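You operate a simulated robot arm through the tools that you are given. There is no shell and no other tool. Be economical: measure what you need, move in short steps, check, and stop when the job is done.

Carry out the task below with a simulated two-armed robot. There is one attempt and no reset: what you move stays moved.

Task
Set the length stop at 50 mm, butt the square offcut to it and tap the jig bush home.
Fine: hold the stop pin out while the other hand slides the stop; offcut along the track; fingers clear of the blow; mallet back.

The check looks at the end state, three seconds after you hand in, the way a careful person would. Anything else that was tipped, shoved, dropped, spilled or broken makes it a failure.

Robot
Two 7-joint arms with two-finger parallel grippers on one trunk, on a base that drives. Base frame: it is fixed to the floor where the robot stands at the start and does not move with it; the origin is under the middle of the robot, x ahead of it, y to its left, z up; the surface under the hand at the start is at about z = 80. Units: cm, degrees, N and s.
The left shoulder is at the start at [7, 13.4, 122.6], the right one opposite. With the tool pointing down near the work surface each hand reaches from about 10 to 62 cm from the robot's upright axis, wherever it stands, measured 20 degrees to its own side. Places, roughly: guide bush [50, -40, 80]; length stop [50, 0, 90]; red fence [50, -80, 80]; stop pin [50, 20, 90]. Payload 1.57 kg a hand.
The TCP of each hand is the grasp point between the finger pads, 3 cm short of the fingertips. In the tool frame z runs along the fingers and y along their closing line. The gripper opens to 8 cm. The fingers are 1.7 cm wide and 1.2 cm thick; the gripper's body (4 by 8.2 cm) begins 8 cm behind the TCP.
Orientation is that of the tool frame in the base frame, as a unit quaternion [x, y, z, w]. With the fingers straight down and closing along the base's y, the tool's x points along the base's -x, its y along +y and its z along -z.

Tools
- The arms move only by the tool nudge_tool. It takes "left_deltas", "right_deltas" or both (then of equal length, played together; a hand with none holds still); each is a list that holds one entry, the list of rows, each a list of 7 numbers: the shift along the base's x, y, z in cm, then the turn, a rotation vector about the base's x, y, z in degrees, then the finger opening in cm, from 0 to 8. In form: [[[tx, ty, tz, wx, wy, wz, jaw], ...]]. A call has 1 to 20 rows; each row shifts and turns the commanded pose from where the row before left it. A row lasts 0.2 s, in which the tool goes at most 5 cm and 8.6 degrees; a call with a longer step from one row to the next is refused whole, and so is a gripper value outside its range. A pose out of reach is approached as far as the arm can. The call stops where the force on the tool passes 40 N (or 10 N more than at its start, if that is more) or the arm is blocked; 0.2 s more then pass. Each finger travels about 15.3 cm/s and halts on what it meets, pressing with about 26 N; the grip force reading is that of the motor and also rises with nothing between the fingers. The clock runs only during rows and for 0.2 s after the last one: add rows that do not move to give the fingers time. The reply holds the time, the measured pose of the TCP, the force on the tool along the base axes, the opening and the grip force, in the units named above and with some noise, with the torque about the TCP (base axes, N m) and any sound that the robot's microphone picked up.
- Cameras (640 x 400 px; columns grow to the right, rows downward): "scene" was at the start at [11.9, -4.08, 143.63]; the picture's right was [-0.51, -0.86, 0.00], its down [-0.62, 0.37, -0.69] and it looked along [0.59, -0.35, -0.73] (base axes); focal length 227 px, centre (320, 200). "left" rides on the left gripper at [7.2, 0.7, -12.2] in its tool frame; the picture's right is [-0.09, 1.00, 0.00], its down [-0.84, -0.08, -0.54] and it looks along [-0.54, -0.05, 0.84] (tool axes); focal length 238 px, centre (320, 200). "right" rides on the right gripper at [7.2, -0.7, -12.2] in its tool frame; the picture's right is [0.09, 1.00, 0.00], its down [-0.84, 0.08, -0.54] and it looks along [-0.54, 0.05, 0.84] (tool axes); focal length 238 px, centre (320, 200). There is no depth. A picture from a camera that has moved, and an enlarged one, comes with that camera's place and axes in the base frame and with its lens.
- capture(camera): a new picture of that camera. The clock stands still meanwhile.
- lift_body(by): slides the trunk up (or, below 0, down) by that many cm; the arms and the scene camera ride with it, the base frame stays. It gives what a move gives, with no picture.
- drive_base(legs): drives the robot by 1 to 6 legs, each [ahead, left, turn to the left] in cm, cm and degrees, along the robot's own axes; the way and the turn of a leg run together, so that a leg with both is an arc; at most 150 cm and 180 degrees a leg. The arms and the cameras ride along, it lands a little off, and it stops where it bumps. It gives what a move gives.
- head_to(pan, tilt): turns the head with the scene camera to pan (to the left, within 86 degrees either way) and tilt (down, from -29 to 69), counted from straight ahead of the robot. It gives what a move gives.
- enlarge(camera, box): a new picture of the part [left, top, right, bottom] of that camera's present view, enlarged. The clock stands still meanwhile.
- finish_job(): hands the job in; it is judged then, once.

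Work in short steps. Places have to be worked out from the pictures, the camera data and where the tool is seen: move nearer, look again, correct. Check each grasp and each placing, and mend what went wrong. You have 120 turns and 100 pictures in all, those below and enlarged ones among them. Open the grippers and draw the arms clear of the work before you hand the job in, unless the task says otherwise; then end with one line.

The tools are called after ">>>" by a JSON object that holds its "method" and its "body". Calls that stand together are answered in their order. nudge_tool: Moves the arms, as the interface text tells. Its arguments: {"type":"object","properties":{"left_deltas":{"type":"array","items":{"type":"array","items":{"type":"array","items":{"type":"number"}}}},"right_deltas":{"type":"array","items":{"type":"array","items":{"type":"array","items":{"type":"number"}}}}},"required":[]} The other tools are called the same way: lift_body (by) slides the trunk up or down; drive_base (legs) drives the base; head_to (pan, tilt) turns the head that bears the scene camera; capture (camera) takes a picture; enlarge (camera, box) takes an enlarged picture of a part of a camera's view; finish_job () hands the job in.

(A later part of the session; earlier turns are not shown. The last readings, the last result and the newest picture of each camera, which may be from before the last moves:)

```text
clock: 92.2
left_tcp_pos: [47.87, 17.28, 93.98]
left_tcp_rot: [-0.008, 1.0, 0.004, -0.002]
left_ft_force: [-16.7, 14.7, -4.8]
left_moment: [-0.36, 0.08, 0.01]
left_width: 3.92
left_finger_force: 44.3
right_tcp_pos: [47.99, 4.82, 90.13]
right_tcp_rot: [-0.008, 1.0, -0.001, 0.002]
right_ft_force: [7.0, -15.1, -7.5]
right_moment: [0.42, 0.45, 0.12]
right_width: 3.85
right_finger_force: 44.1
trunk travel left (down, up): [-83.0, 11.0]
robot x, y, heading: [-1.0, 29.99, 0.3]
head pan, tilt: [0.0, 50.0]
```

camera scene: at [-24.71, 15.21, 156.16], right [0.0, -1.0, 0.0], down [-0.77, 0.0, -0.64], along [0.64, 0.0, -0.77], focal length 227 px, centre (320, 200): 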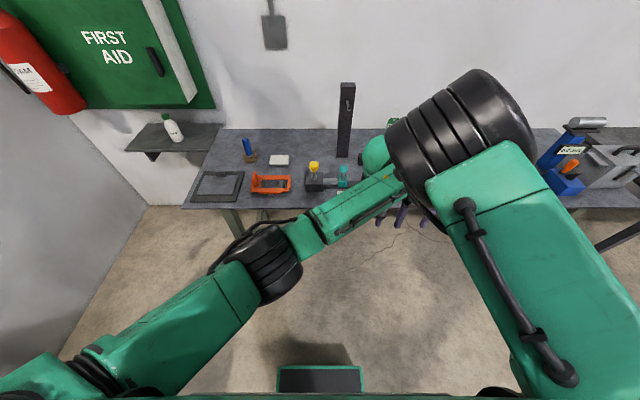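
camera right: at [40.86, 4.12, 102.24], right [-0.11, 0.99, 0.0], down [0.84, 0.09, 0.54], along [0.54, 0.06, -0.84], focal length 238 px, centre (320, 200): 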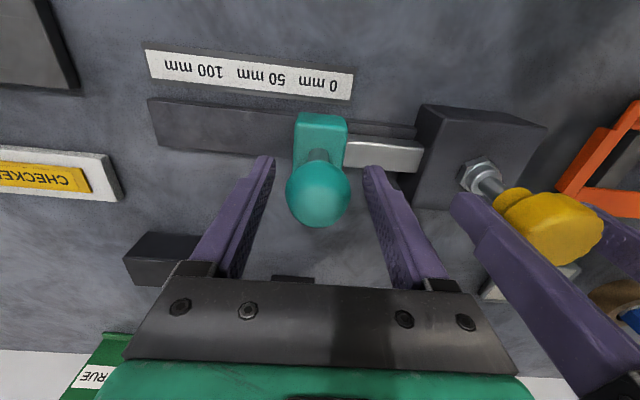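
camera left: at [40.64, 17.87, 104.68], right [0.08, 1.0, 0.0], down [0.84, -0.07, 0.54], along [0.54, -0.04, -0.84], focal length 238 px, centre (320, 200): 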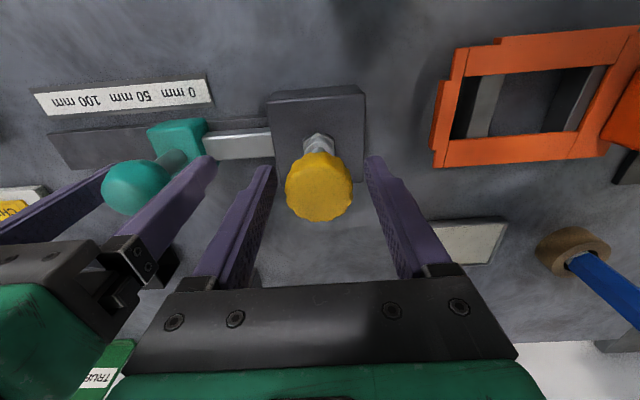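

The pin follows with a light spring load. I slide the stop 5 cm toward −y in small steps while the left hand holds.

>>> {"method": "nudge_tool", "body": {"right_deltas": [[[0, -0.5, 0, 0, 0, 0, 2], [0, -0.5, 0, 0, 0, 0, 2], [0, -0.5, 0, 0, 0, 0, 2], [0, -0.5, 0, 0, 0, 0, 2], [0, -0.5, 0, 0, 0, 0, 2], [0, -0.5, 0, 0, 0, 0, 2], [0, -0.5, 0, 0, 0, 0, 2], [0, -0.5, 0, 0, 0, 0, 2], [0, 0, 0, 0, 0, 0, 2]]]}}

>>> {"method": "capture", "body": {"camera": "right"}}

```text
clock: 94.2
left_tcp_pos: [47.94, 17.23, 94.1]
left_tcp_rot: [-0.008, 1.0, 0.004, -0.002]
left_ft_force: [-26.5, 9.2, -4.7]
left_moment: [-0.37, 0.13, 0.04]
left_width: 3.89
left_finger_force: 44.7
right_tcp_pos: [47.92, 1.05, 89.99]
right_tcp_rot: [-0.008, 1.0, -0.001, -0.001]
right_ft_force: [5.7, 1.4, -27.9]
right_moment: [0.12, 0.67, 0.14]
right_width: 3.85
right_finger_force: 43.9
trunk travel left (down, up): [-83.0, 11.0]
robot x, y, heading: [-1.34, 30.12, 0.2]
head pan, tilt: [0.0, 50.0]
```

```text
48 pictures are left
camera right: at [40.87, 0.1, 102.29], right [-0.11, 0.99, 0.0], down [0.84, 0.09, 0.54], along [0.54, 0.06, -0.84], focal length 238 px, centre (320, 200)
```

right: 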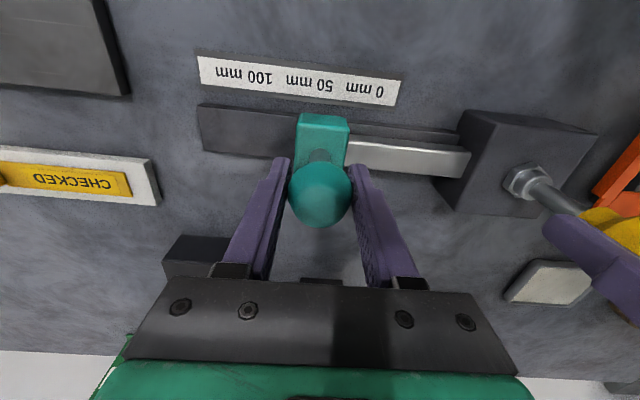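

The slider moves (≈3.8 cm so far). I relax the side loads slightly and go the remaining ~1.2 cm.

>>> {"method": "nudge_tool", "body": {"left_deltas": [[[-0.2, 0, 0, 0, 0, 0, 2], [0, 0, 0, 0, 0, 0, 2], [0, 0, 0, 0, 0, 0, 2], [0, 0, 0, 0, 0, 0, 2], [0, 0, 0, 0, 0, 0, 2]]], "right_deltas": [[[0, -0.3, -0.2, 0, 0, 0, 2], [0, -0.3, 0, 0, 0, 0, 2], [0, -0.3, 0, 0, 0, 0, 2], [0, -0.3, 0, 0, 0, 0, 2], [0, 0, 0, 0, 0, 0, 2]]]}}

>>> {"method": "enlarge", "body": {"camera": "right", "box": [180, 30, 500, 230]}}

```text
clock: 95.4
left_tcp_pos: [47.94, 17.37, 94.34]
left_tcp_rot: [-0.008, 1.0, 0.002, 0.004]
left_ft_force: [28.9, -5.6, -7.8]
left_moment: [-0.57, 0.28, 0.13]
left_width: 3.9
left_finger_force: 44.2
right_tcp_pos: [47.96, -0.35, 90.14]
right_tcp_rot: [-0.007, 1.0, -0.001, -0.001]
right_ft_force: [-28.7, 0.8, 18.5]
right_moment: [0.21, 0.06, 0.01]
right_width: 3.88
right_finger_force: 44.4
trunk travel left (down, up): [-83.0, 11.0]
robot x, y, heading: [-0.92, 30.36, 0.2]
head pan, tilt: [0.0, 50.0]
```

```text
2.00 times, centred on (340, 130) of right
camera zoom: at [40.87, -1.18, 102.27], right [-0.11, 0.99, 0.0], down [0.84, 0.09, 0.54], along [0.54, 0.05, -0.84], focal length 477 px, centre (280, 340)
```

zoom: 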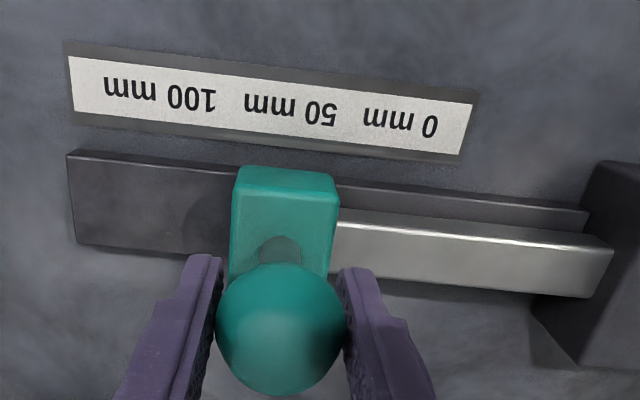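

The slider is at the 50 mm mark within a couple of mm. I let the pin down gently to see whether it seats in the detent (full seat is z≈92.5).

>>> {"method": "nudge_tool", "body": {"left_deltas": [[[0, 0, -0.5, 0, 0, 0, 2], [0, 0, -0.4, 0, 0, 0, 2], [0, 0, -0.4, 0, 0, 0, 2], [0, 0, -0.4, 0, 0, 0, 2], [0, 0, 0, 0, 0, 0, 2]]], "right_deltas": [[[0, 0.05, 0, 0, 0, 0, 2], [0, 0.05, 0, 0, 0, 0, 2], [0, 0, 0, 0, 0, 0, 2], [0, 0, 0, 0, 0, 0, 2], [0, 0, 0, 0, 0, 0, 2]]]}}

```text
clock: 96.6
left_tcp_pos: [47.83, 17.31, 92.58]
left_tcp_rot: [-0.006, 1.0, 0.004, 0.002]
left_ft_force: [25.4, -6.5, 8.1]
left_moment: [-0.27, -0.21, 0.01]
left_width: 3.91
left_finger_force: 44.6
right_tcp_pos: [47.98, -0.24, 90.06]
right_tcp_rot: [-0.007, 1.0, 0.0, 0.0]
right_ft_force: [-13.1, -2.6, 18.9]
right_moment: [0.16, 0.88, 0.04]
right_width: 3.85
right_finger_force: 44.0
trunk travel left (down, up): [-83.0, 11.0]
robot x, y, heading: [-1.16, 30.44, 0.2]
head pan, tilt: [0.0, 50.0]
```

The pin is back at its seated height. I test locking by nudging the stop ±0.3 cm and watching the resistance.

>>> {"method": "nudge_tool", "body": {"right_deltas": [[[0, 0.15, 0, 0, 0, 0, 2], [0, 0.15, 0, 0, 0, 0, 2], [0, 0, 0, 0, 0, 0, 2]]]}}

>>> {"method": "nudge_tool", "body": {"right_deltas": [[[0, -0.2, 0, 0, 0, 0, 2], [0, -0.2, 0, 0, 0, 0, 2], [0, -0.2, 0, 0, 0, 0, 2], [0, 0, 0, 0, 0, 0, 2]]]}}

```text
clock: 97.4
left_tcp_pos: [47.76, 17.24, 92.59]
left_tcp_rot: [-0.007, 1.0, 0.005, 0.001]
left_ft_force: [18.7, 1.9, 18.1]
left_moment: [-0.57, -0.3, -0.13]
left_width: 3.92
left_finger_force: 44.8
right_tcp_pos: [48.05, -0.29, 89.96]
right_tcp_rot: [-0.005, 1.0, -0.003, 0.001]
right_ft_force: [-2.6, -16.8, 13.7]
right_moment: [-0.24, 0.32, 0.22]
right_width: 3.88
right_finger_force: 43.8
trunk travel left (down, up): [-83.0, 11.0]
robot x, y, heading: [-1.15, 30.04, 0.1]
head pan, tilt: [0.0, 50.0]
```

```text
clock: 98.4
left_tcp_pos: [47.68, 17.36, 92.61]
left_tcp_rot: [-0.007, 1.0, 0.001, 0.002]
left_ft_force: [25.1, -14.5, 9.5]
left_moment: [-0.06, -0.17, 0.26]
left_width: 3.89
left_finger_force: 43.9
right_tcp_pos: [47.98, -0.15, 89.92]
right_tcp_rot: [-0.008, 1.0, 0.0, 0.0]
right_ft_force: [-6.8, 7.4, 25.7]
right_moment: [0.02, -0.12, -0.12]
right_width: 3.85
right_finger_force: 44.5
trunk travel left (down, up): [-83.0, 11.0]
robot x, y, heading: [-0.92, 29.93, 0.2]
head pan, tilt: [0.0, 50.0]
```

The stop is locked: commands of ±0.3 cm only built up force and it stayed at y≈−0.2 (5.0 cm moved). I unload, open both hands and lift off.

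>>> {"method": "nudge_tool", "body": {"left_deltas": [[[-0.2, 0, 0, 0, 0, 0, 2], [0, 0, 0, 0, 0, 0, 6], [0, 0, 0, 0, 0, 0, 6], [0, 0, 0, 0, 0, 0, 6], [0, 0, 2, 0, 0, 0, 6], [0, 0, 2, 0, 0, 0, 6], [0, 0, 2, 0, 0, 0, 6], [0, 0, 2, 0, 0, 0, 6], [0, 2, 2, 0, 0, 0, 6], [0, 3, 2, 0, 0, 0, 6]]], "right_deltas": [[[0, 0.2, 0, 0, 0, 0, 2], [0, 0, 0, 0, 0, 0, 6], [0, 0, 0, 0, 0, 0, 6], [0, 0, 0, 0, 0, 0, 6], [0, 0, 2, 0, 0, 0, 6], [0, 0, 2, 0, 0, 0, 6], [0, 0, 2, 0, 0, 0, 6], [0, 0, 2, 0, 0, 0, 6], [0, 0, 1, 0, 0, 0, 6], [0, 0, 1, 0, 0, 0, 6]]]}}

>>> {"method": "capture", "body": {"camera": "right"}}

```text
clock: 100.6
left_tcp_pos: [47.65, 22.43, 104.38]
left_tcp_rot: [-0.007, 1.0, 0.003, 0.0]
left_ft_force: [0.0, 0.1, 0.1]
left_moment: [-0.05, 0.04, -0.01]
left_width: 5.97
left_finger_force: 0.0
right_tcp_pos: [47.95, -0.18, 100.02]
right_tcp_rot: [-0.007, 1.0, -0.003, -0.001]
right_ft_force: [0.1, -0.3, 0.5]
right_moment: [0.0, 0.0, -0.01]
right_width: 6.01
right_finger_force: 0.0
trunk travel left (down, up): [-83.0, 11.0]
robot x, y, heading: [-1.01, 30.35, 0.2]
head pan, tilt: [0.0, 50.0]
```

```text
46 pictures are left
camera right: at [40.86, -0.91, 112.22], right [-0.11, 0.99, 0.0], down [0.84, 0.09, 0.54], along [0.54, 0.05, -0.84], focal length 238 px, centre (320, 200)
```

right: 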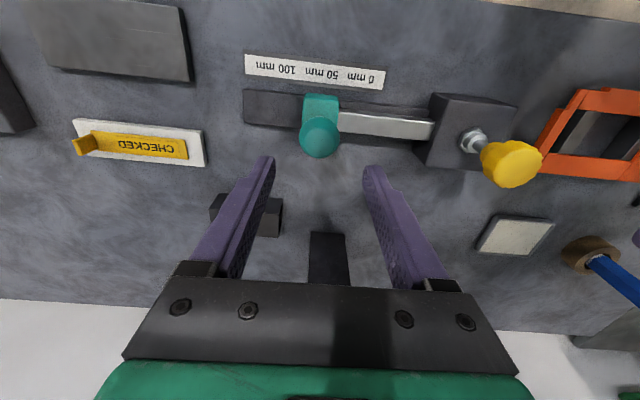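

The stop sits centred on the 50 mm mark. Next is the square-section offcut (dark block near [64.6, −9.8], about 10×4×4). I raise and tuck the hands, then drive right so the left arm, which has the better posture, can take it.

>>> {"method": "nudge_tool", "body": {"left_deltas": [[[0, 3, 2, 0, 0, 0, 8], [0, 3, 2, 0, 0, 0, 8], [0, 3, 1, 0, 0, 0, 8], [0, 3, 1, 0, 0, 0, 8]]], "right_deltas": [[[0, 0, 2, 0, 0, 0, 6], [0, 0, 2, 0, 0, 0, 6], [0, 0, 2, 0, 0, 0, 6], [0, 0, 2, 0, 0, 0, 6]]]}}

>>> {"method": "drive_base", "body": {"legs": [[0, -44, 0]]}}

>>> {"method": "nudge_tool", "body": {"left_deltas": [[[0, 0, 0, 0, 0, 8, 6], [0, 0, 0, 0, 0, 8, 6], [0, 0, 0, 0, 0, 8, 6], [0, 0, 0, 0, 0, 8, 6], [0, 0, 0, 0, 0, 8, 6], [0, 0, 0, 0, 0, 8, 6], [0, 0, 0, 0, 0, 8, 6], [0, 0, 0, 0, 0, 8, 6], [0, 0, 0, 0, 0, 8, 6], [0, 0, 0, 0, 0, 8, 6], [0, 0, 0, 0, 0, 8, 6], [0, 0, 0, 0, 0, 2, 6], [0, 0, 0, 0, 0, 0, 6]]]}}

>>> {"method": "capture", "body": {"camera": "scene"}}

```text
clock: 101.6
left_tcp_pos: [47.29, 34.49, 110.37]
left_tcp_rot: [-0.008, 1.0, 0.003, 0.0]
left_ft_force: [-0.3, -0.8, 0.2]
left_moment: [-0.02, 0.0, 0.0]
left_width: 7.97
left_finger_force: 0.0
right_tcp_pos: [47.91, -0.24, 107.96]
right_tcp_rot: [-0.007, 1.0, -0.002, 0.0]
right_ft_force: [0.1, -0.2, -0.5]
right_moment: [0.0, 0.0, 0.0]
right_width: 5.99
right_finger_force: 0.1
trunk travel left (down, up): [-83.0, 11.0]
robot x, y, heading: [-0.91, 30.03, 0.4]
head pan, tilt: [0.0, 50.0]
```

```text
clock: 104.3
left_tcp_pos: [47.29, -10.5, 110.26]
left_tcp_rot: [-0.001, 1.0, 0.003, 0.0]
left_ft_force: [0.1, -0.7, 0.1]
left_moment: [0.01, -0.01, -0.01]
left_width: 7.98
left_finger_force: 0.0
right_tcp_pos: [47.41, -45.14, 107.88]
right_tcp_rot: [-0.001, 1.0, -0.002, 0.0]
right_ft_force: [-0.8, -1.0, -0.5]
right_moment: [-0.01, 0.01, 0.0]
right_width: 5.99
right_finger_force: 0.0
trunk travel left (down, up): [-83.0, 11.0]
robot x, y, heading: [-1.15, -14.14, -0.6]
head pan, tilt: [0.0, 50.0]
```

```text
clock: 107.1
left_tcp_pos: [47.4, -10.74, 110.32]
left_tcp_rot: [0.708, -0.706, -0.002, 0.002]
left_ft_force: [0.5, 0.1, -0.5]
left_moment: [0.02, 0.0, -0.01]
left_width: 5.99
left_finger_force: 0.0
right_tcp_pos: [47.5, -45.36, 107.82]
right_tcp_rot: [0.0, 1.0, -0.001, 0.0]
right_ft_force: [0.3, -0.3, -0.2]
right_moment: [0.03, 0.01, -0.03]
right_width: 6.0
right_finger_force: 0.0
trunk travel left (down, up): [-83.0, 11.0]
robot x, y, heading: [-1.26, -13.76, -0.8]
head pan, tilt: [0.0, 50.0]
```

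```text
45 pictures are left
camera scene: at [11.63, -14.2, 146.16], right [-0.01, -1.0, 0.0], down [-0.77, 0.01, -0.64], along [0.64, -0.01, -0.77], focal length 227 px, centre (320, 200)
```

scene: 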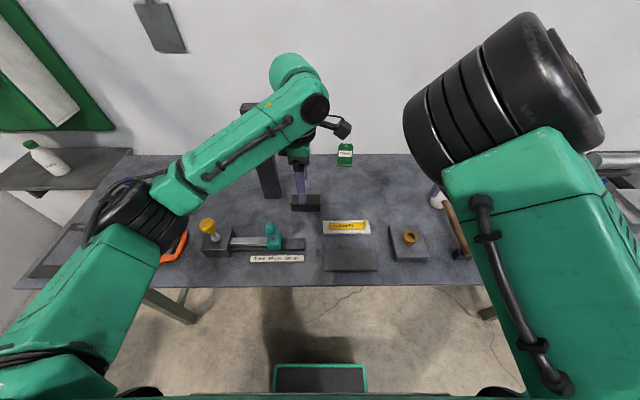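

Left yaw 90° works fine. I drive 8 cm forward, extend the left hand over the offcut, and look.

>>> {"method": "drive_base", "body": {"legs": [[8, 0, 0]]}}

>>> {"method": "nudge_tool", "body": {"left_deltas": [[[2, 0, -1, 0, 0, 0, 7], [2, 0, -1, 0, 0, 0, 7], [2, 0, -1, 0, 0, 0, 7], [2, 0, -1, 0, 0, 0, 7], [0, 0, -2, 0, 0, 0, 7], [0, 0, -2, 0, 0, 0, 7], [0, 0, 0, 0, 0, 0, 7]]]}}

>>> {"method": "capture", "body": {"camera": "left"}}

>>> {"method": "enlarge", "body": {"camera": "scene", "box": [220, 160, 440, 290]}}

```text
clock: 108.2
left_tcp_pos: [54.97, -10.86, 110.41]
left_tcp_rot: [0.707, -0.707, -0.001, 0.001]
left_ft_force: [-1.0, -0.9, 0.2]
left_moment: [0.01, -0.02, 0.0]
left_width: 6.0
left_finger_force: 0.0
right_tcp_pos: [54.78, -45.49, 108.07]
right_tcp_rot: [0.0, 1.0, -0.001, 0.002]
right_ft_force: [0.7, -0.2, -0.2]
right_moment: [-0.01, -0.04, 0.01]
right_width: 6.02
right_finger_force: 0.0
trunk travel left (down, up): [-83.0, 11.0]
robot x, y, heading: [6.85, -14.29, -0.3]
head pan, tilt: [0.0, 50.0]
```

```text
clock: 109.8
left_tcp_pos: [63.3, -10.93, 102.58]
left_tcp_rot: [-0.707, 0.707, 0.003, -0.002]
left_ft_force: [0.1, 0.1, 0.2]
left_moment: [0.02, 0.03, 0.05]
left_width: 7.02
left_finger_force: 0.0
right_tcp_pos: [55.38, -45.47, 107.84]
right_tcp_rot: [0.0, 1.0, -0.001, 0.0]
right_ft_force: [0.4, -0.9, 1.2]
right_moment: [-0.02, 0.01, -0.02]
right_width: 6.02
right_finger_force: 0.1
trunk travel left (down, up): [-83.0, 11.0]
robot x, y, heading: [6.87, -14.29, -0.4]
head pan, tilt: [0.0, 50.0]
```

```text
44 pictures are left
camera left: at [62.82, -18.13, 114.47], right [-1.0, 0.09, 0.01], down [0.08, 0.84, 0.54], along [0.04, 0.54, -0.84], focal length 238 px, centre (320, 200)
```

left: 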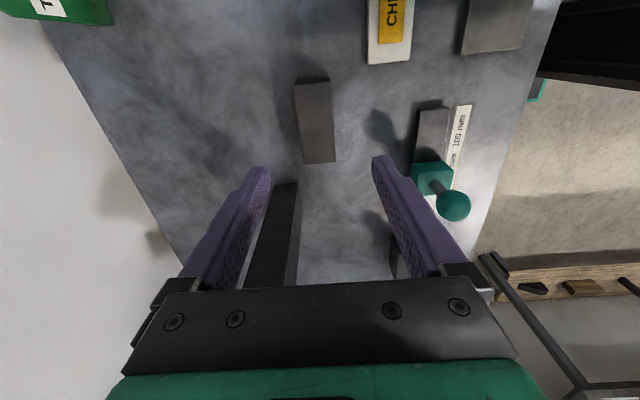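

```text
2.91 times, centred on (330, 225) of scene
camera zoom: at [19.6, -14.32, 146.16], right [-0.01, -1.0, 0.0], down [-0.77, 0.01, -0.64], along [0.64, -0.01, -0.77], focal length 661 px, centre (291, 127)
```

zoom: 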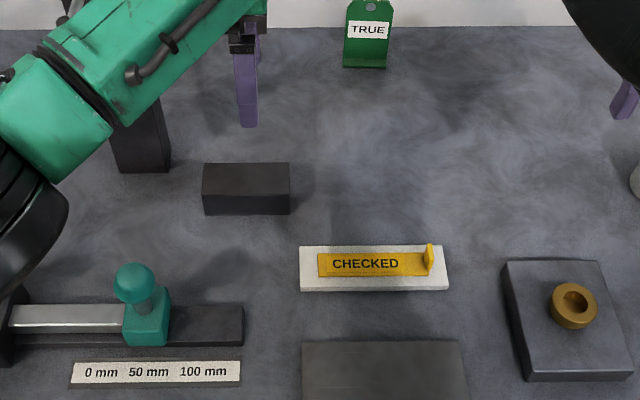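

The offcut spans y −15…−4.8, centre about [63.6, −10.2], ~4.3 cm square and ~10 cm long, aligned with y. I descend to grip it across x.

>>> {"method": "nudge_tool", "body": {"left_deltas": [[[0.3, 0.7, -2, 0, 0, 0, 7], [0, 0, -2, 0, 0, 0, 7], [0, 0, -2, 0, 0, 0, 7], [0, 0, -2, 0, 0, 0, 7], [0, 0, -2, 0, 0, 0, 7], [0, 0, -2, 0, 0, 0, 7], [0, 0, 0, 0, 0, 0, 7]]]}}

>>> {"method": "capture", "body": {"camera": "left"}}

```text
clock: 111.4
left_tcp_pos: [63.76, -10.2, 90.15]
left_tcp_rot: [-0.707, 0.708, 0.002, -0.002]
left_ft_force: [-0.7, 0.6, -0.8]
left_moment: [-0.01, 0.03, 0.03]
left_width: 7.0
left_finger_force: 0.2
right_tcp_pos: [55.37, -45.49, 107.9]
right_tcp_rot: [-0.001, 1.0, -0.001, 0.0]
right_ft_force: [0.0, 0.0, 0.5]
right_moment: [-0.01, 0.04, 0.0]
right_width: 6.01
right_finger_force: 0.0
trunk travel left (down, up): [-83.0, 11.0]
robot x, y, heading: [6.74, -14.11, -0.5]
head pan, tilt: [0.0, 50.0]
```

```text
42 pictures are left
camera left: at [63.13, -17.46, 102.31], right [-1.0, 0.09, 0.01], down [0.08, 0.84, 0.54], along [0.04, 0.54, -0.84], focal length 238 px, centre (320, 200)
```

left: 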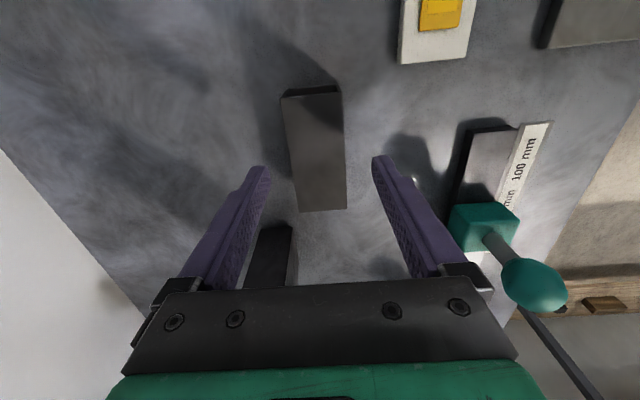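

Centred. I go down to z≈84.2 and close.

>>> {"method": "nudge_tool", "body": {"left_deltas": [[[0, 0.2, -2, 0, 0, 0, 7], [0, 0.2, -2, 0, 0, 0, 7], [0, 0, -1.9, 0, 0, 0, 7], [0, 0, 0, 0, 0, 0, 7], [0, 0, 0, 0, 0, 0, 2], [0, 0, 0, 0, 0, 0, 2], [0, 0, 0, 0, 0, 0, 2], [0, 0, 0, 0, 0, 0, 2]]]}}

```text
clock: 113.2
left_tcp_pos: [63.07, -9.67, 85.48]
left_tcp_rot: [-0.706, 0.708, -0.002, -0.001]
left_ft_force: [-0.2, -0.1, -0.2]
left_moment: [-0.05, 0.03, 0.07]
left_width: 4.46
left_finger_force: 26.0
left hand out of reach, approached as far as the arm can: row 2, 3
right_tcp_pos: [55.32, -45.46, 107.83]
right_tcp_rot: [0.0, 1.0, -0.001, 0.001]
right_ft_force: [0.3, 0.0, -1.0]
right_moment: [-0.02, -0.01, 0.03]
right_width: 6.01
right_finger_force: 0.1
trunk travel left (down, up): [-83.0, 11.0]
robot x, y, heading: [6.89, -14.27, -0.7]
head pan, tilt: [0.0, 50.0]
```

Gripped at 4.46 cm. I lift 5 cm and carry it back toward the track line, staying clear of the stop.

>>> {"method": "nudge_tool", "body": {"left_deltas": [[[0, 0, 1, 0, 0, 0, 2], [0, 0, 2, 0, 0, 0, 2], [0, 0, 2, 0, 0, 0, 2], [-2, 0, 1, 0, 0, 0, 2], [-2, 0, 0, 0, 0, 0, 2], [-2, 0, 0, 0, 0, 0, 2], [-2, 0, 0, 0, 0, 0, 2], [-2, 0, 0, 0, 0, 0, 2], [-2, 0, 0, 0, 0, 0, 2], [-2, 0, 0, 0, 0, 0, 2], [-1.2, 0, 0, 0, 0, 0, 2], [0, 0, 0, 0, 0, 0, 2]]]}}

>>> {"method": "capture", "body": {"camera": "left"}}

>>> {"method": "enlarge", "body": {"camera": "scene", "box": [180, 170, 380, 300]}}

```text
clock: 114.9
left_tcp_pos: [57.18, -1.61, 90.26]
left_tcp_rot: [0.734, -0.675, -0.029, -0.06]
left_ft_force: [0.7, -0.4, 0.3]
left_moment: [0.04, -0.02, 0.03]
left_width: 2.01
left_finger_force: 0.1
left hand out of reach, approached as far as the arm can: row 2, 3, 4
right_tcp_pos: [55.32, -45.44, 107.83]
right_tcp_rot: [-0.001, 1.0, -0.001, -0.001]
right_ft_force: [-0.6, 0.6, -0.1]
right_moment: [0.01, 0.01, 0.01]
right_width: 6.01
right_finger_force: 0.1
trunk travel left (down, up): [-83.0, 11.0]
robot x, y, heading: [6.79, -14.1, -0.6]
head pan, tilt: [0.0, 50.0]
stopped in row 8 (left hand): the arm was blocked; the commanded pose is now the measured one
```

```text
41 pictures are left
camera left: at [56.71, -10.28, 101.38], right [-1.0, 0.01, -0.04], down [-0.01, 0.76, 0.64], along [0.04, 0.64, -0.76], focal length 238 px, centre (320, 200)
```

left: 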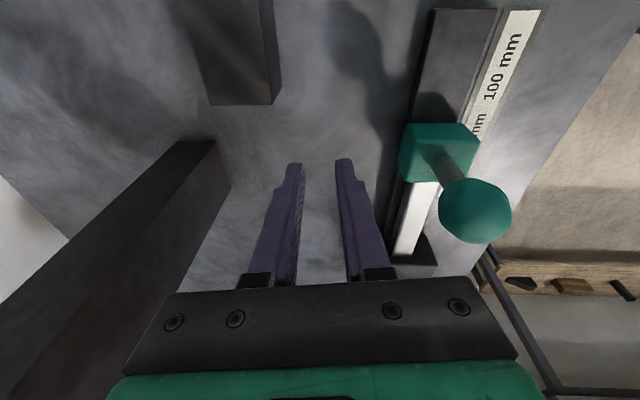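

```text
3.08 times, centred on (280, 235) of scene
camera zoom: at [19.47, -14.25, 146.18], right [-0.01, -1.0, 0.0], down [-0.77, 0.01, -0.64], along [0.64, -0.01, -0.77], focal length 699 px, centre (443, 92)
```

zoom: 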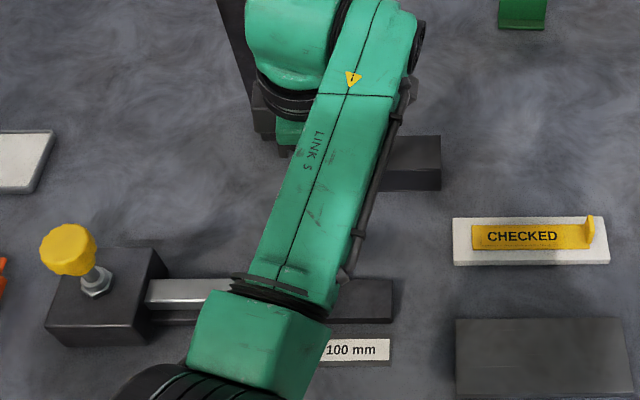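

The grip slipped off and the arm wandered inward along its reach limit near the post. I move it gently away (−y, −x, up) and then check everything.

>>> {"method": "nudge_tool", "body": {"left_deltas": [[[0, -0.7, 0, 0, 0, 0, 2], [-0.5, -1, 0.3, 0, 0, 0, 2], [-1, -1, 1, 0, 0, 0, 2], [-1, -1, 1.5, 0, 0, 0, 2], [-1, -1, 1.5, 0, 0, 0, 2], [-1, -1, 1.5, 0, 0, 0, 2], [-1, 0, 1.5, 0, 0, 0, 2], [-1, 0, 1.5, 0, 0, 0, 2], [-1, 0, 1.5, 0, 0, 0, 2], [-1, 0, 1.5, 0, 0, 0, 2], [-1, 0, 1.5, 0, 0, 0, 2], [0, 0, 0, 0, 0, 0, 6]]]}}

>>> {"method": "capture", "body": {"camera": "left"}}

>>> {"method": "capture", "body": {"camera": "scene"}}

```text
clock: 116.0
left_tcp_pos: [57.1, 1.58, 95.47]
left_tcp_rot: [0.755, -0.641, -0.048, -0.128]
left_ft_force: [0.2, -0.1, -0.3]
left_moment: [-0.04, 0.0, -0.01]
left_width: 2.02
left_finger_force: 0.0
right_tcp_pos: [55.4, -45.42, 107.8]
right_tcp_rot: [0.0, 1.0, 0.0, 0.0]
right_ft_force: [0.0, 0.5, 0.4]
right_moment: [0.0, -0.02, -0.01]
right_width: 5.99
right_finger_force: 0.1
trunk travel left (down, up): [-83.0, 11.0]
robot x, y, heading: [7.01, -14.47, -0.5]
head pan, tilt: [0.0, 50.0]
stopped in row 5 (left hand): the arm was blocked; the commanded pose is now the measured one
```

```text
39 pictures are left
camera left: at [56.6, -8.52, 105.34], right [-0.99, -0.06, -0.11], down [-0.12, 0.67, 0.73], along [0.03, 0.74, -0.68], focal length 238 px, centre (320, 200)
```

left: 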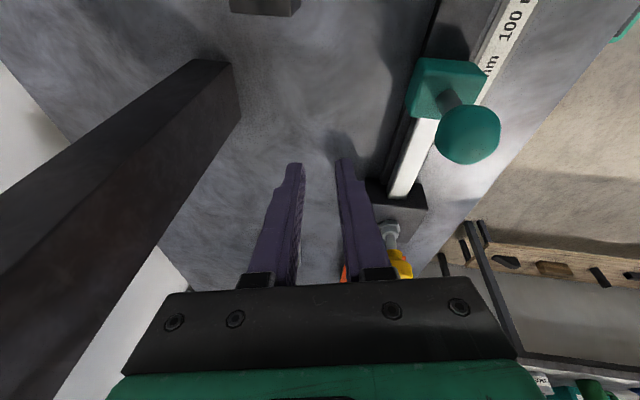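

```text
38 pictures are left
camera scene: at [19.55, -14.32, 146.17], right [-0.01, -1.0, 0.0], down [-0.77, 0.01, -0.64], along [0.64, -0.01, -0.77], focal length 227 px, centre (320, 200)
```

scene: 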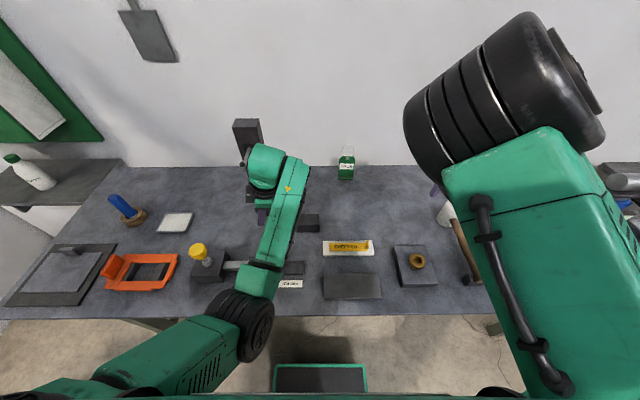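

The left arm has wandered into an awkward branch near the post. Rather than fight it, I carry it out rigidly: back 4 cm, trunk up 10 cm, then back further, so it passes high over the stop.

>>> {"method": "drive_base", "body": {"legs": [[-4, 0, 0]]}}

>>> {"method": "lift_body", "body": {"by": 10.5}}

>>> {"method": "drive_base", "body": {"legs": [[-30, 0, 0]]}}

>>> {"method": "capture", "body": {"camera": "scene"}}

```text
clock: 116.9
left_tcp_pos: [53.69, 1.6, 95.12]
left_tcp_rot: [0.754, -0.643, -0.05, -0.124]
left_ft_force: [0.8, 0.1, -0.2]
left_moment: [0.0, 0.03, -0.03]
left_width: 2.0
left_finger_force: 0.1
right_tcp_pos: [52.09, -45.43, 107.59]
right_tcp_rot: [0.0, 1.0, -0.001, -0.004]
right_ft_force: [1.3, 0.1, 0.3]
right_moment: [-0.02, 0.06, 0.01]
right_width: 6.01
right_finger_force: 0.0
trunk travel left (down, up): [-83.0, 11.0]
robot x, y, heading: [3.16, -13.93, -0.6]
head pan, tilt: [0.0, 50.0]
```

```text
clock: 118.3
left_tcp_pos: [53.21, 1.68, 105.87]
left_tcp_rot: [0.755, -0.641, -0.049, -0.128]
left_ft_force: [0.2, -0.2, 0.6]
left_moment: [-0.01, -0.01, 0.03]
left_width: 1.99
left_finger_force: 0.0
right_tcp_pos: [51.44, -45.43, 118.21]
right_tcp_rot: [-0.001, 1.0, -0.001, 0.0]
right_ft_force: [0.6, -0.8, -0.1]
right_moment: [0.0, 0.01, 0.03]
right_width: 6.0
right_finger_force: 0.0
trunk travel left (down, up): [-93.5, 0.5]
robot x, y, heading: [3.06, -14.24, -0.6]
head pan, tilt: [0.0, 50.0]
```

```text
clock: 120.3
left_tcp_pos: [23.21, 2.01, 105.78]
left_tcp_rot: [0.755, -0.642, -0.049, -0.126]
left_ft_force: [0.5, 1.0, 0.7]
left_moment: [0.02, 0.0, 0.01]
left_width: 1.99
left_finger_force: 0.0
right_tcp_pos: [21.51, -45.11, 118.24]
right_tcp_rot: [0.0, 1.0, 0.0, -0.002]
right_ft_force: [0.8, -0.7, -0.6]
right_moment: [-0.01, 0.03, -0.01]
right_width: 5.99
right_finger_force: 0.1
trunk travel left (down, up): [-93.5, 0.5]
robot x, y, heading: [-27.04, -14.01, -0.6]
head pan, tilt: [0.0, 50.0]
```

```text
37 pictures are left
camera scene: at [-14.11, -13.92, 156.63], right [-0.01, -1.0, 0.0], down [-0.77, 0.01, -0.64], along [0.64, -0.01, -0.77], focal length 227 px, centre (320, 200)
```

scene: 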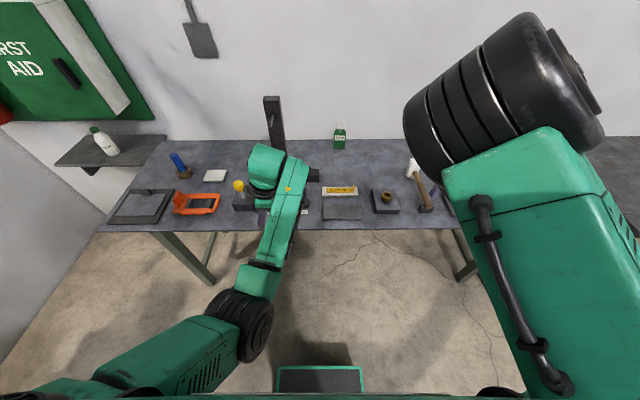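

In free space now. I straighten the left tool and unwind its yaw to 0.

>>> {"method": "nudge_tool", "body": {"left_deltas": [[[0, 0, 1, -7, 2, 0, 6], [0, 0, 1, -7, 2, 0, 6], [0, 0, 1, 0, 0, -8, 6], [0, 0, 1, 0, 0, -8, 6], [0, 0, 1, 0, 0, -8, 6], [0, 0, 1, 0, 0, -8, 6], [-1, 0, 0, 0, 0, -8, 6], [-1, 0, 0, 0, 0, -8, 6], [-1, 0, 0, 0, 0, -8, 6], [0, 0, 0, 0, 0, -8, 6], [0, 0, 0, 0, 0, -8, 6], [0, 0, 0, 0, 0, -8, 6], [0, 0, 0, 0, 0, -8, 6], [0, 0, 0, 0, 0, -8, 6], [0, 0, 0, 0, 0, -4, 6], [0, 0, 0, 0, 0, 0, 6]]]}}

>>> {"method": "capture", "body": {"camera": "scene"}}

```text
clock: 123.9
left_tcp_pos: [23.36, 5.71, 108.77]
left_tcp_rot: [-0.014, 1.0, 0.015, 0.006]
left_ft_force: [0.1, -1.4, 0.2]
left_moment: [0.0, -0.01, -0.04]
left_width: 5.99
left_finger_force: 0.1
left hand out of reach, approached as far as the arm can: row 4, 5, 6, 7, 8, 9
right_tcp_pos: [21.4, -45.05, 118.29]
right_tcp_rot: [0.001, 1.0, 0.0, 0.0]
right_ft_force: [0.1, 0.2, 0.1]
right_moment: [-0.03, 0.01, 0.0]
right_width: 5.99
right_finger_force: 0.1
trunk travel left (down, up): [-93.5, 0.5]
robot x, y, heading: [-27.22, -13.6, -0.7]
head pan, tilt: [0.0, 50.0]
stopped in row 16 (left hand): the arm was blocked; the commanded pose is now the measured one
```

```text
36 pictures are left
camera scene: at [-14.43, -13.9, 156.66], right [-0.01, -1.0, 0.0], down [-0.77, 0.01, -0.64], along [0.64, -0.01, -0.77], focal length 227 px, centre (320, 200)
```

scene: 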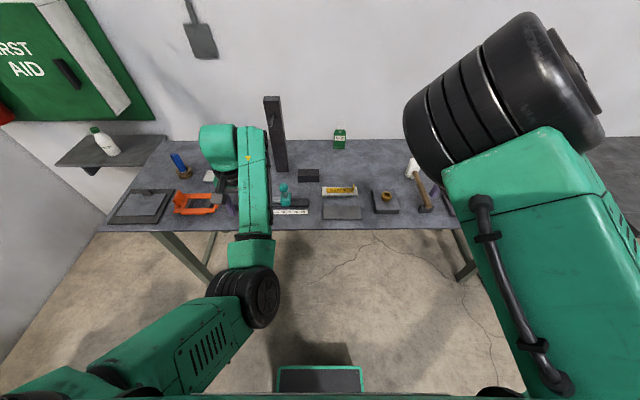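

The offcut, post and other items look in place. For the offcut I only need one solid relative pose with the fingers closing along x, and can use base drives for transport. I test the right hand at yaw +90° here, off the bench, down to working height.

>>> {"method": "nudge_tool", "body": {"right_deltas": [[[0, 0, 0, 0, 0, 8, 6], [0, 0, 0, 0, 0, 8, 6], [0, 0, 0, 0, 0, 8, 6], [0, 0, 0, 0, 0, 8, 6], [0, 0, 0, 0, 0, 8, 6], [0, 0, 0, 0, 0, 8, 6], [0, 0, -1, 0, 0, 8, 6], [0, 0, -1, 0, 0, 8, 6], [0, 0, -2, 0, 0, 8, 6], [0, 0, -2, 0, 0, 8, 6], [0, 0, -2, 0, 0, 8, 6], [0, 0, -2, 0, 0, 2, 6], [0, 0, -2, 0, 0, 0, 6], [0, 0, -2, 0, 0, 0, 6], [0, 0, -2, 0, 0, 0, 6], [0, 0, -2, 0, 0, 0, 6], [0, 0, 0, 0, 0, 0, 6]]]}}

```text
clock: 127.5
left_tcp_pos: [23.35, 5.8, 108.8]
left_tcp_rot: [-0.014, 1.0, 0.014, 0.005]
left_ft_force: [-0.1, -0.6, -0.2]
left_moment: [-0.04, 0.03, 0.01]
left_width: 5.99
left_finger_force: 0.1
right_tcp_pos: [21.39, -45.13, 100.28]
right_tcp_rot: [0.707, -0.707, 0.0, 0.0]
right_ft_force: [0.4, 0.8, 0.5]
right_moment: [0.02, 0.0, 0.02]
right_width: 6.0
right_finger_force: 0.0
trunk travel left (down, up): [-93.5, 0.5]
robot x, y, heading: [-27.2, -13.63, -0.5]
head pan, tilt: [0.0, 50.0]
```

Works without limits. I check a few more cm of downward range, then raise again.

>>> {"method": "nudge_tool", "body": {"right_deltas": [[[0, 0, -2, 0, 0, 0, 7], [0, 0, -2, 0, 0, 0, 7], [0, 0, -2, 0, 0, 0, 7], [0, 0, -2, 0, 0, 0, 7], [0, 0, 2, 0, 0, 0, 7], [0, 0, 2, 0, 0, 0, 7], [0, 0, 2, 0, 0, 0, 7], [0, 0, 2, 0, 0, 0, 7], [0, 0, 2, 0, 0, 0, 7], [0, 0, 2, 0, 0, 0, 7], [0, 0, 2, 0, 0, 0, 7], [0, 0, 2, 0, 0, 0, 7], [0, 0, 2, 0, 0, 0, 7], [0, 0, 2, 0, 0, 0, 7], [0, 0, 0, 0, 0, 0, 7]]]}}

```text
clock: 130.7
left_tcp_pos: [23.28, 5.64, 108.71]
left_tcp_rot: [-0.014, 1.0, 0.014, 0.004]
left_ft_force: [-0.4, 0.3, -0.4]
left_moment: [0.01, -0.01, 0.02]
left_width: 6.01
left_finger_force: 0.1
right_tcp_pos: [21.33, -45.08, 112.25]
right_tcp_rot: [-0.707, 0.707, 0.0, 0.0]
right_ft_force: [-0.4, -0.6, -0.5]
right_moment: [0.01, 0.03, 0.0]
right_width: 7.02
right_finger_force: 0.0
trunk travel left (down, up): [-93.5, 0.5]
robot x, y, heading: [-27.32, -13.53, -1.0]
head pan, tilt: [0.0, 50.0]
```

Good range. I test the slightly further-out pose I'll use for the pickup (rel ≈ [53.6, −25]) while tucking the left hand higher and back.

>>> {"method": "nudge_tool", "body": {"right_deltas": [[[1, 1.3, 0, 0, 0, 0, 7], [1, 1.3, 0, 0, 0, 0, 7], [1, 1.3, 0, 0, 0, 0, 7], [1, 1.3, 0, 0, 0, 0, 7], [1, 1.3, 0, 0, 0, 0, 7], [0, 0, -3, 0, 0, 0, 7], [0, 0, -3, 0, 0, 0, 7], [0, 0, -3, 0, 0, 0, 7], [0, 0, -3, 0, 0, 0, 7], [0, 0, -3, 0, 0, 0, 7], [0, 0, -2, 0, 0, 0, 7], [0, 0, 0, 0, 0, 0, 7]]], "left_deltas": [[[-1, 0, 1, 0, 0, 0, 6], [-1, 0, 1, 0, 0, 0, 6], [-1, 0, 1, 0, 0, 0, 6], [-1, 0, 1, 0, 0, 0, 6], [-1, 0, 1, 0, 0, 0, 6], [-1, 0, 1, 0, 0, 0, 6], [-1, 0, 1, 0, 0, 0, 6], [-1, 0, 1, 0, 0, 0, 6], [0, 0, 1, 0, 0, 0, 6], [0, 0, 1, 0, 0, 0, 6], [0, 0, 1, 0, 0, 0, 6], [0, 0, 0, 0, 0, 0, 6]]]}}

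```text
clock: 133.3
left_tcp_pos: [23.39, 9.78, 112.17]
left_tcp_rot: [-0.017, 1.0, 0.017, 0.006]
left_ft_force: [-0.3, -0.3, -0.4]
left_moment: [0.01, 0.01, -0.01]
left_width: 5.98
left_finger_force: 0.0
left hand out of reach, approached as far as the arm can: row 1, 2, 3, 4, 5, 6, 7, 8, 9, 10, 11
right_tcp_pos: [26.49, -38.51, 95.29]
right_tcp_rot: [-0.706, 0.708, -0.001, 0.001]
right_ft_force: [0.6, -0.2, -0.1]
right_moment: [-0.03, 0.0, 0.01]
right_width: 6.98
right_finger_force: 0.0
trunk travel left (down, up): [-93.5, 0.5]
robot x, y, heading: [-27.45, -13.8, -0.9]
head pan, tilt: [0.0, 50.0]
```

The right pose works down to the needed height. The left hand prefers outward positions; I move it out and up, and raise the right one before driving.

>>> {"method": "nudge_tool", "body": {"right_deltas": [[[0, 0, 2, 0, 0, 0, 7], [0, 0, 2, 0, 0, 0, 7], [0, 0, 2, 0, 0, 0, 7], [0, 0, 2, 0, 0, 0, 7], [0, 0, 2, 0, 0, 0, 7], [0, 0, 2, 0, 0, 0, 7], [0, 0, 2, 0, 0, 0, 7], [0, 0, 0, 0, 0, 0, 7]]], "left_deltas": [[[0, 3, 1, 0, 0, 0, 6], [0, 3, 1, 0, 0, 0, 6], [0, 3, 1, 0, 0, 0, 6], [-2, 2, 1, 0, 0, 0, 6], [-2, 2, 1, 0, 0, 0, 6], [-2, 2, 1, 0, 0, 0, 6], [-2, 0, 1, 0, 0, 0, 6], [-2, 0, 1, 0, 0, 0, 6]]]}}

```text
clock: 135.1
left_tcp_pos: [13.37, 23.93, 120.16]
left_tcp_rot: [-0.012, 1.0, 0.012, 0.005]
left_ft_force: [0.2, -0.5, -0.5]
left_moment: [-0.01, -0.05, -0.01]
left_width: 5.98
left_finger_force: 0.0
right_tcp_pos: [26.36, -38.61, 109.24]
right_tcp_rot: [-0.707, 0.707, -0.001, 0.001]
right_ft_force: [-0.6, 0.0, 0.1]
right_moment: [-0.05, -0.01, -0.01]
right_width: 6.98
right_finger_force: 0.0
trunk travel left (down, up): [-93.5, 0.5]
robot x, y, heading: [-27.17, -13.84, -0.6]
head pan, tilt: [0.0, 50.0]
```

Both fine. I drive left 29 and forward 37, to bring the right hand over the offcut, then look.

>>> {"method": "drive_base", "body": {"legs": [[0, 28.8, 0.7], [36.5, 0, 0]]}}

>>> {"method": "lift_body", "body": {"by": -10}}

>>> {"method": "capture", "body": {"camera": "right"}}

>>> {"method": "capture", "body": {"camera": "scene"}}

```text
clock: 139.1
left_tcp_pos: [49.55, 53.28, 120.06]
left_tcp_rot: [-0.018, 1.0, 0.012, 0.006]
left_ft_force: [-0.5, -0.1, -0.1]
left_moment: [0.01, -0.04, -0.05]
left_width: 5.99
left_finger_force: 0.0
right_tcp_pos: [63.24, -9.13, 109.22]
right_tcp_rot: [0.71, -0.704, 0.001, -0.002]
right_ft_force: [0.2, 0.4, 0.9]
right_moment: [0.0, -0.01, -0.04]
right_width: 7.01
right_finger_force: 0.1
trunk travel left (down, up): [-93.5, 0.5]
robot x, y, heading: [9.53, 15.17, 0.1]
head pan, tilt: [0.0, 50.0]
```

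```text
clock: 140.4
left_tcp_pos: [49.85, 53.29, 110.06]
left_tcp_rot: [-0.017, 1.0, 0.012, 0.005]
left_ft_force: [0.4, -0.3, -0.2]
left_moment: [-0.01, 0.0, 0.0]
left_width: 5.99
left_finger_force: 0.1
right_tcp_pos: [63.39, -9.02, 99.27]
right_tcp_rot: [0.711, -0.704, 0.001, 0.0]
right_ft_force: [-0.3, 0.4, -0.2]
right_moment: [0.0, 0.01, 0.0]
right_width: 7.0
right_finger_force: 0.0
trunk travel left (down, up): [-83.5, 10.5]
robot x, y, heading: [9.78, 15.36, -0.0]
head pan, tilt: [0.0, 50.0]
```

```text
35 pictures are left
camera right: at [64.28, -16.26, 111.47], right [-0.99, -0.1, 0.0], down [-0.09, 0.84, 0.54], along [-0.05, 0.54, -0.84], focal length 238 px, centre (320, 200)
```

right: 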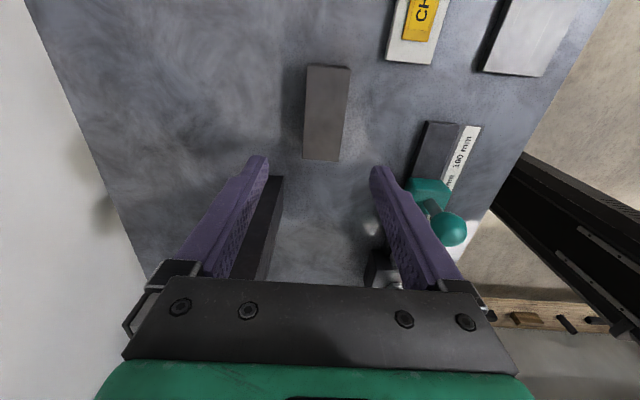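

```text
34 pictures are left
camera scene: at [22.35, 15.16, 146.67], right [0.0, -1.0, 0.0], down [-0.77, 0.0, -0.64], along [0.64, 0.0, -0.77], focal length 227 px, centre (320, 200)
```

scene: 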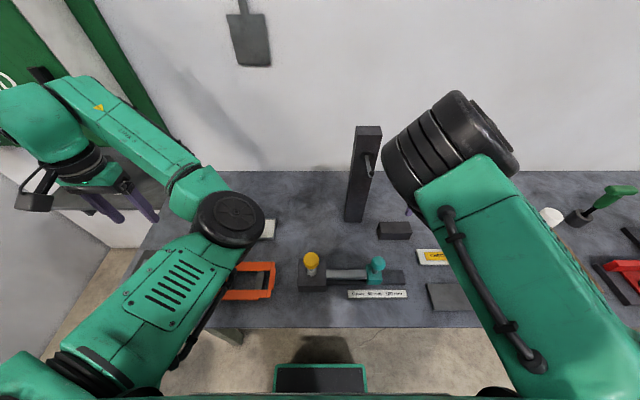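

Block is still at [63.2, −9.7], undisturbed. I lower the right hand over it.

>>> {"method": "nudge_tool", "body": {"right_deltas": [[[-0.2, -0.7, -2, 0, 0, 0, 7], [0, 0, -2, 0, 0, 0, 7], [0, 0, -2, 0, 0, 0, 7], [0, 0, -2, 0, 0, 0, 7], [0, 0, -2, 0, 0, 0, 7], [0, 0, -2, 0, 0, 0, 7], [0, 0, -1.5, 0, 0, 0, 7], [0, 0, -1.7, 0, 0, 0, 7], [0, 0, 0, 0, 0, 0, 7]]]}}

>>> {"method": "capture", "body": {"camera": "right"}}

```text
clock: 142.4
left_tcp_pos: [49.94, 53.26, 110.06]
left_tcp_rot: [-0.018, 1.0, 0.012, 0.005]
left_ft_force: [-0.4, 0.2, 0.2]
left_moment: [0.01, -0.01, 0.01]
left_width: 5.99
left_finger_force: 0.0
right_tcp_pos: [63.23, -9.65, 84.17]
right_tcp_rot: [0.71, -0.704, 0.001, 0.0]
right_ft_force: [0.5, -0.4, 0.8]
right_moment: [-0.01, 0.0, 0.0]
right_width: 7.0
right_finger_force: 0.0
trunk travel left (down, up): [-83.5, 10.5]
robot x, y, heading: [9.58, 15.34, 0.3]
head pan, tilt: [0.0, 50.0]
```

```text
33 pictures are left
camera right: at [64.11, -16.94, 96.32], right [-0.99, -0.1, 0.0], down [-0.09, 0.84, 0.54], along [-0.05, 0.54, -0.84], focal length 238 px, centre (320, 200)
```

right: 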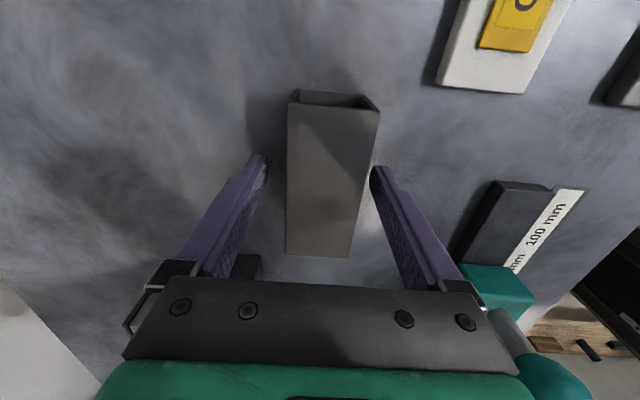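

Straddling it at grip height (it's a square tube). I close and lift 4 cm.

>>> {"method": "nudge_tool", "body": {"right_deltas": [[[0, 0, 0, 0, 0, 0, 2], [0, 0, 0, 0, 0, 0, 2], [0, 0, 0, 0, 0, 0, 2], [0, 0, 0, 0, 0, 0, 2], [0, 0, 1, 0, 0, 0, 2], [0, 0, 1, 0, 0, 0, 2], [0, 0, 2, 0, 0, 0, 2], [0, 0, 2, 0, 0, 0, 2], [0, 0, 0, 0, 0, 0, 2]]]}}

>>> {"method": "capture", "body": {"camera": "right"}}

```text
clock: 144.4
left_tcp_pos: [49.93, 53.2, 109.9]
left_tcp_rot: [-0.018, 1.0, 0.012, 0.006]
left_ft_force: [-0.3, -0.6, 0.6]
left_moment: [0.02, -0.01, -0.02]
left_width: 5.99
left_finger_force: 0.0
right_tcp_pos: [63.38, -9.72, 90.01]
right_tcp_rot: [0.71, -0.704, 0.0, 0.001]
right_ft_force: [0.1, -0.6, -3.9]
right_moment: [-0.02, -0.02, -0.02]
right_width: 4.49
right_finger_force: 25.7
trunk travel left (down, up): [-83.5, 10.5]
robot x, y, heading: [10.09, 15.21, -0.1]
head pan, tilt: [0.0, 50.0]
```

```text
32 pictures are left
camera right: at [64.13, -16.97, 102.24], right [-0.99, -0.1, 0.0], down [-0.09, 0.84, 0.54], along [-0.05, 0.54, -0.84], focal length 238 px, centre (320, 200)
```

right: 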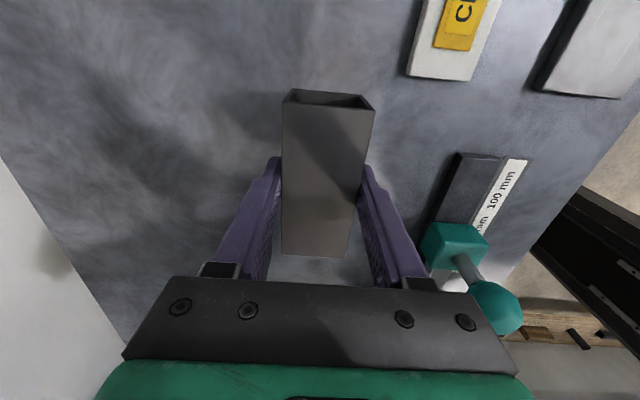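

Lifted cleanly (0.4 kg). The track centre is x≈48 and the stop's face about y≈−2.2. I drive straight back 15.4 cm to bring the tube over the track.

>>> {"method": "drive_base", "body": {"legs": [[-15.4, 0, 0]]}}

>>> {"method": "capture", "body": {"camera": "right"}}

>>> {"method": "enlarge", "body": {"camera": "scene", "box": [260, 170, 480, 310]}}

```text
clock: 145.8
left_tcp_pos: [34.47, 53.46, 109.95]
left_tcp_rot: [-0.019, 1.0, 0.012, 0.004]
left_ft_force: [-0.1, 0.5, -0.9]
left_moment: [-0.01, 0.03, -0.01]
left_width: 5.97
left_finger_force: 0.1
right_tcp_pos: [47.98, -9.47, 89.85]
right_tcp_rot: [0.712, -0.702, -0.001, 0.001]
right_ft_force: [0.4, 0.6, -3.6]
right_moment: [0.0, 0.02, 0.0]
right_width: 4.46
right_finger_force: 26.0
trunk travel left (down, up): [-83.5, 10.5]
robot x, y, heading: [-5.74, 15.5, 0.2]
head pan, tilt: [0.0, 50.0]
```

```text
31 pictures are left
camera right: at [48.92, -16.73, 102.08], right [-0.99, -0.11, 0.0], down [-0.09, 0.84, 0.54], along [-0.06, 0.54, -0.84], focal length 238 px, centre (320, 200)
```

right: 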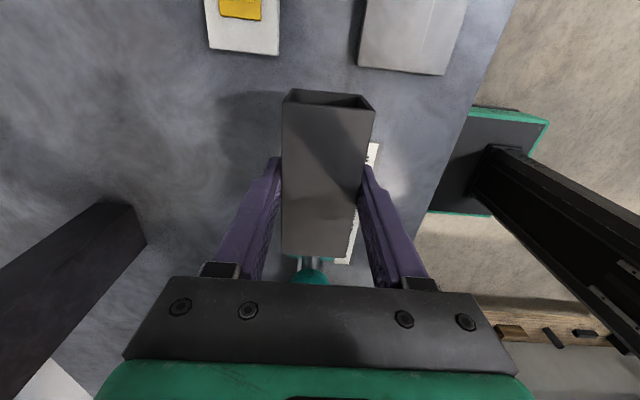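

```text
2.86 times, centred on (370, 240) of scene
camera zoom: at [7.21, 15.17, 146.62], right [0.0, -1.0, 0.0], down [-0.77, 0.0, -0.64], along [0.64, 0.0, -0.77], focal length 649 px, centre (177, 86)
```

zoom: 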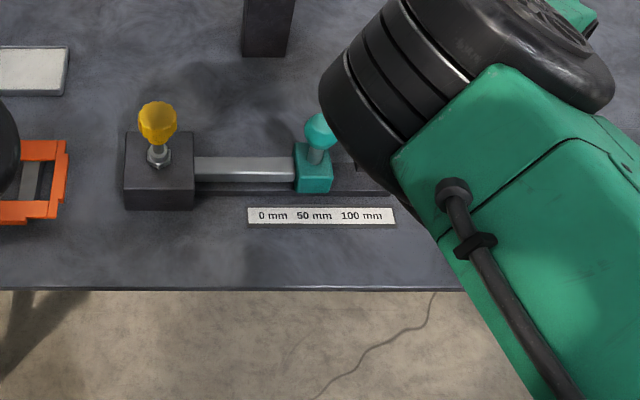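

Aligned laterally with the stop. I lower gently toward the track, in steps.

>>> {"method": "nudge_tool", "body": {"right_deltas": [[[0, 0, -1, 0, 0, 0, 2], [0, 0, -1, 0, 0, 0, 2], [0, 0, -0.5, 0, 0, 0, 2], [0, 0, -0.3, 0, 0, 0, 2], [0, 0, 0, 0, 0, 0, 2]]]}}

>>> {"method": "nudge_tool", "body": {"right_deltas": [[[0, 0, -0.3, 0, 0, 0, 2], [0, 0, -0.3, 0, 0, 0, 2], [0, 0, 0, 0, 0, 0, 2]]]}}

```text
clock: 147.0
left_tcp_pos: [34.21, 53.54, 110.01]
left_tcp_rot: [-0.019, 1.0, 0.012, 0.004]
left_ft_force: [0.4, -0.4, 0.1]
left_moment: [-0.02, 0.03, -0.01]
left_width: 6.02
left_finger_force: 0.0
right_tcp_pos: [47.87, -9.5, 87.31]
right_tcp_rot: [0.712, -0.703, 0.0, 0.0]
right_ft_force: [-0.9, 0.8, -4.9]
right_moment: [0.02, 0.0, -0.01]
right_width: 4.49
right_finger_force: 25.7
trunk travel left (down, up): [-83.5, 10.5]
robot x, y, heading: [-5.67, 14.92, 0.1]
head pan, tilt: [0.0, 50.0]
```

```text
clock: 147.8
left_tcp_pos: [34.13, 53.45, 110.04]
left_tcp_rot: [-0.018, 1.0, 0.012, 0.005]
left_ft_force: [-0.8, 0.4, 0.0]
left_moment: [0.04, -0.05, 0.0]
left_width: 6.0
left_finger_force: 0.0
right_tcp_pos: [47.77, -9.59, 86.72]
right_tcp_rot: [0.712, -0.702, 0.0, -0.001]
right_ft_force: [0.1, 0.2, -3.9]
right_moment: [-0.03, 0.0, 0.01]
right_width: 4.48
right_finger_force: 26.8
trunk travel left (down, up): [-83.5, 10.5]
robot x, y, heading: [-5.9, 15.28, 0.4]
head pan, tilt: [0.0, 50.0]
```

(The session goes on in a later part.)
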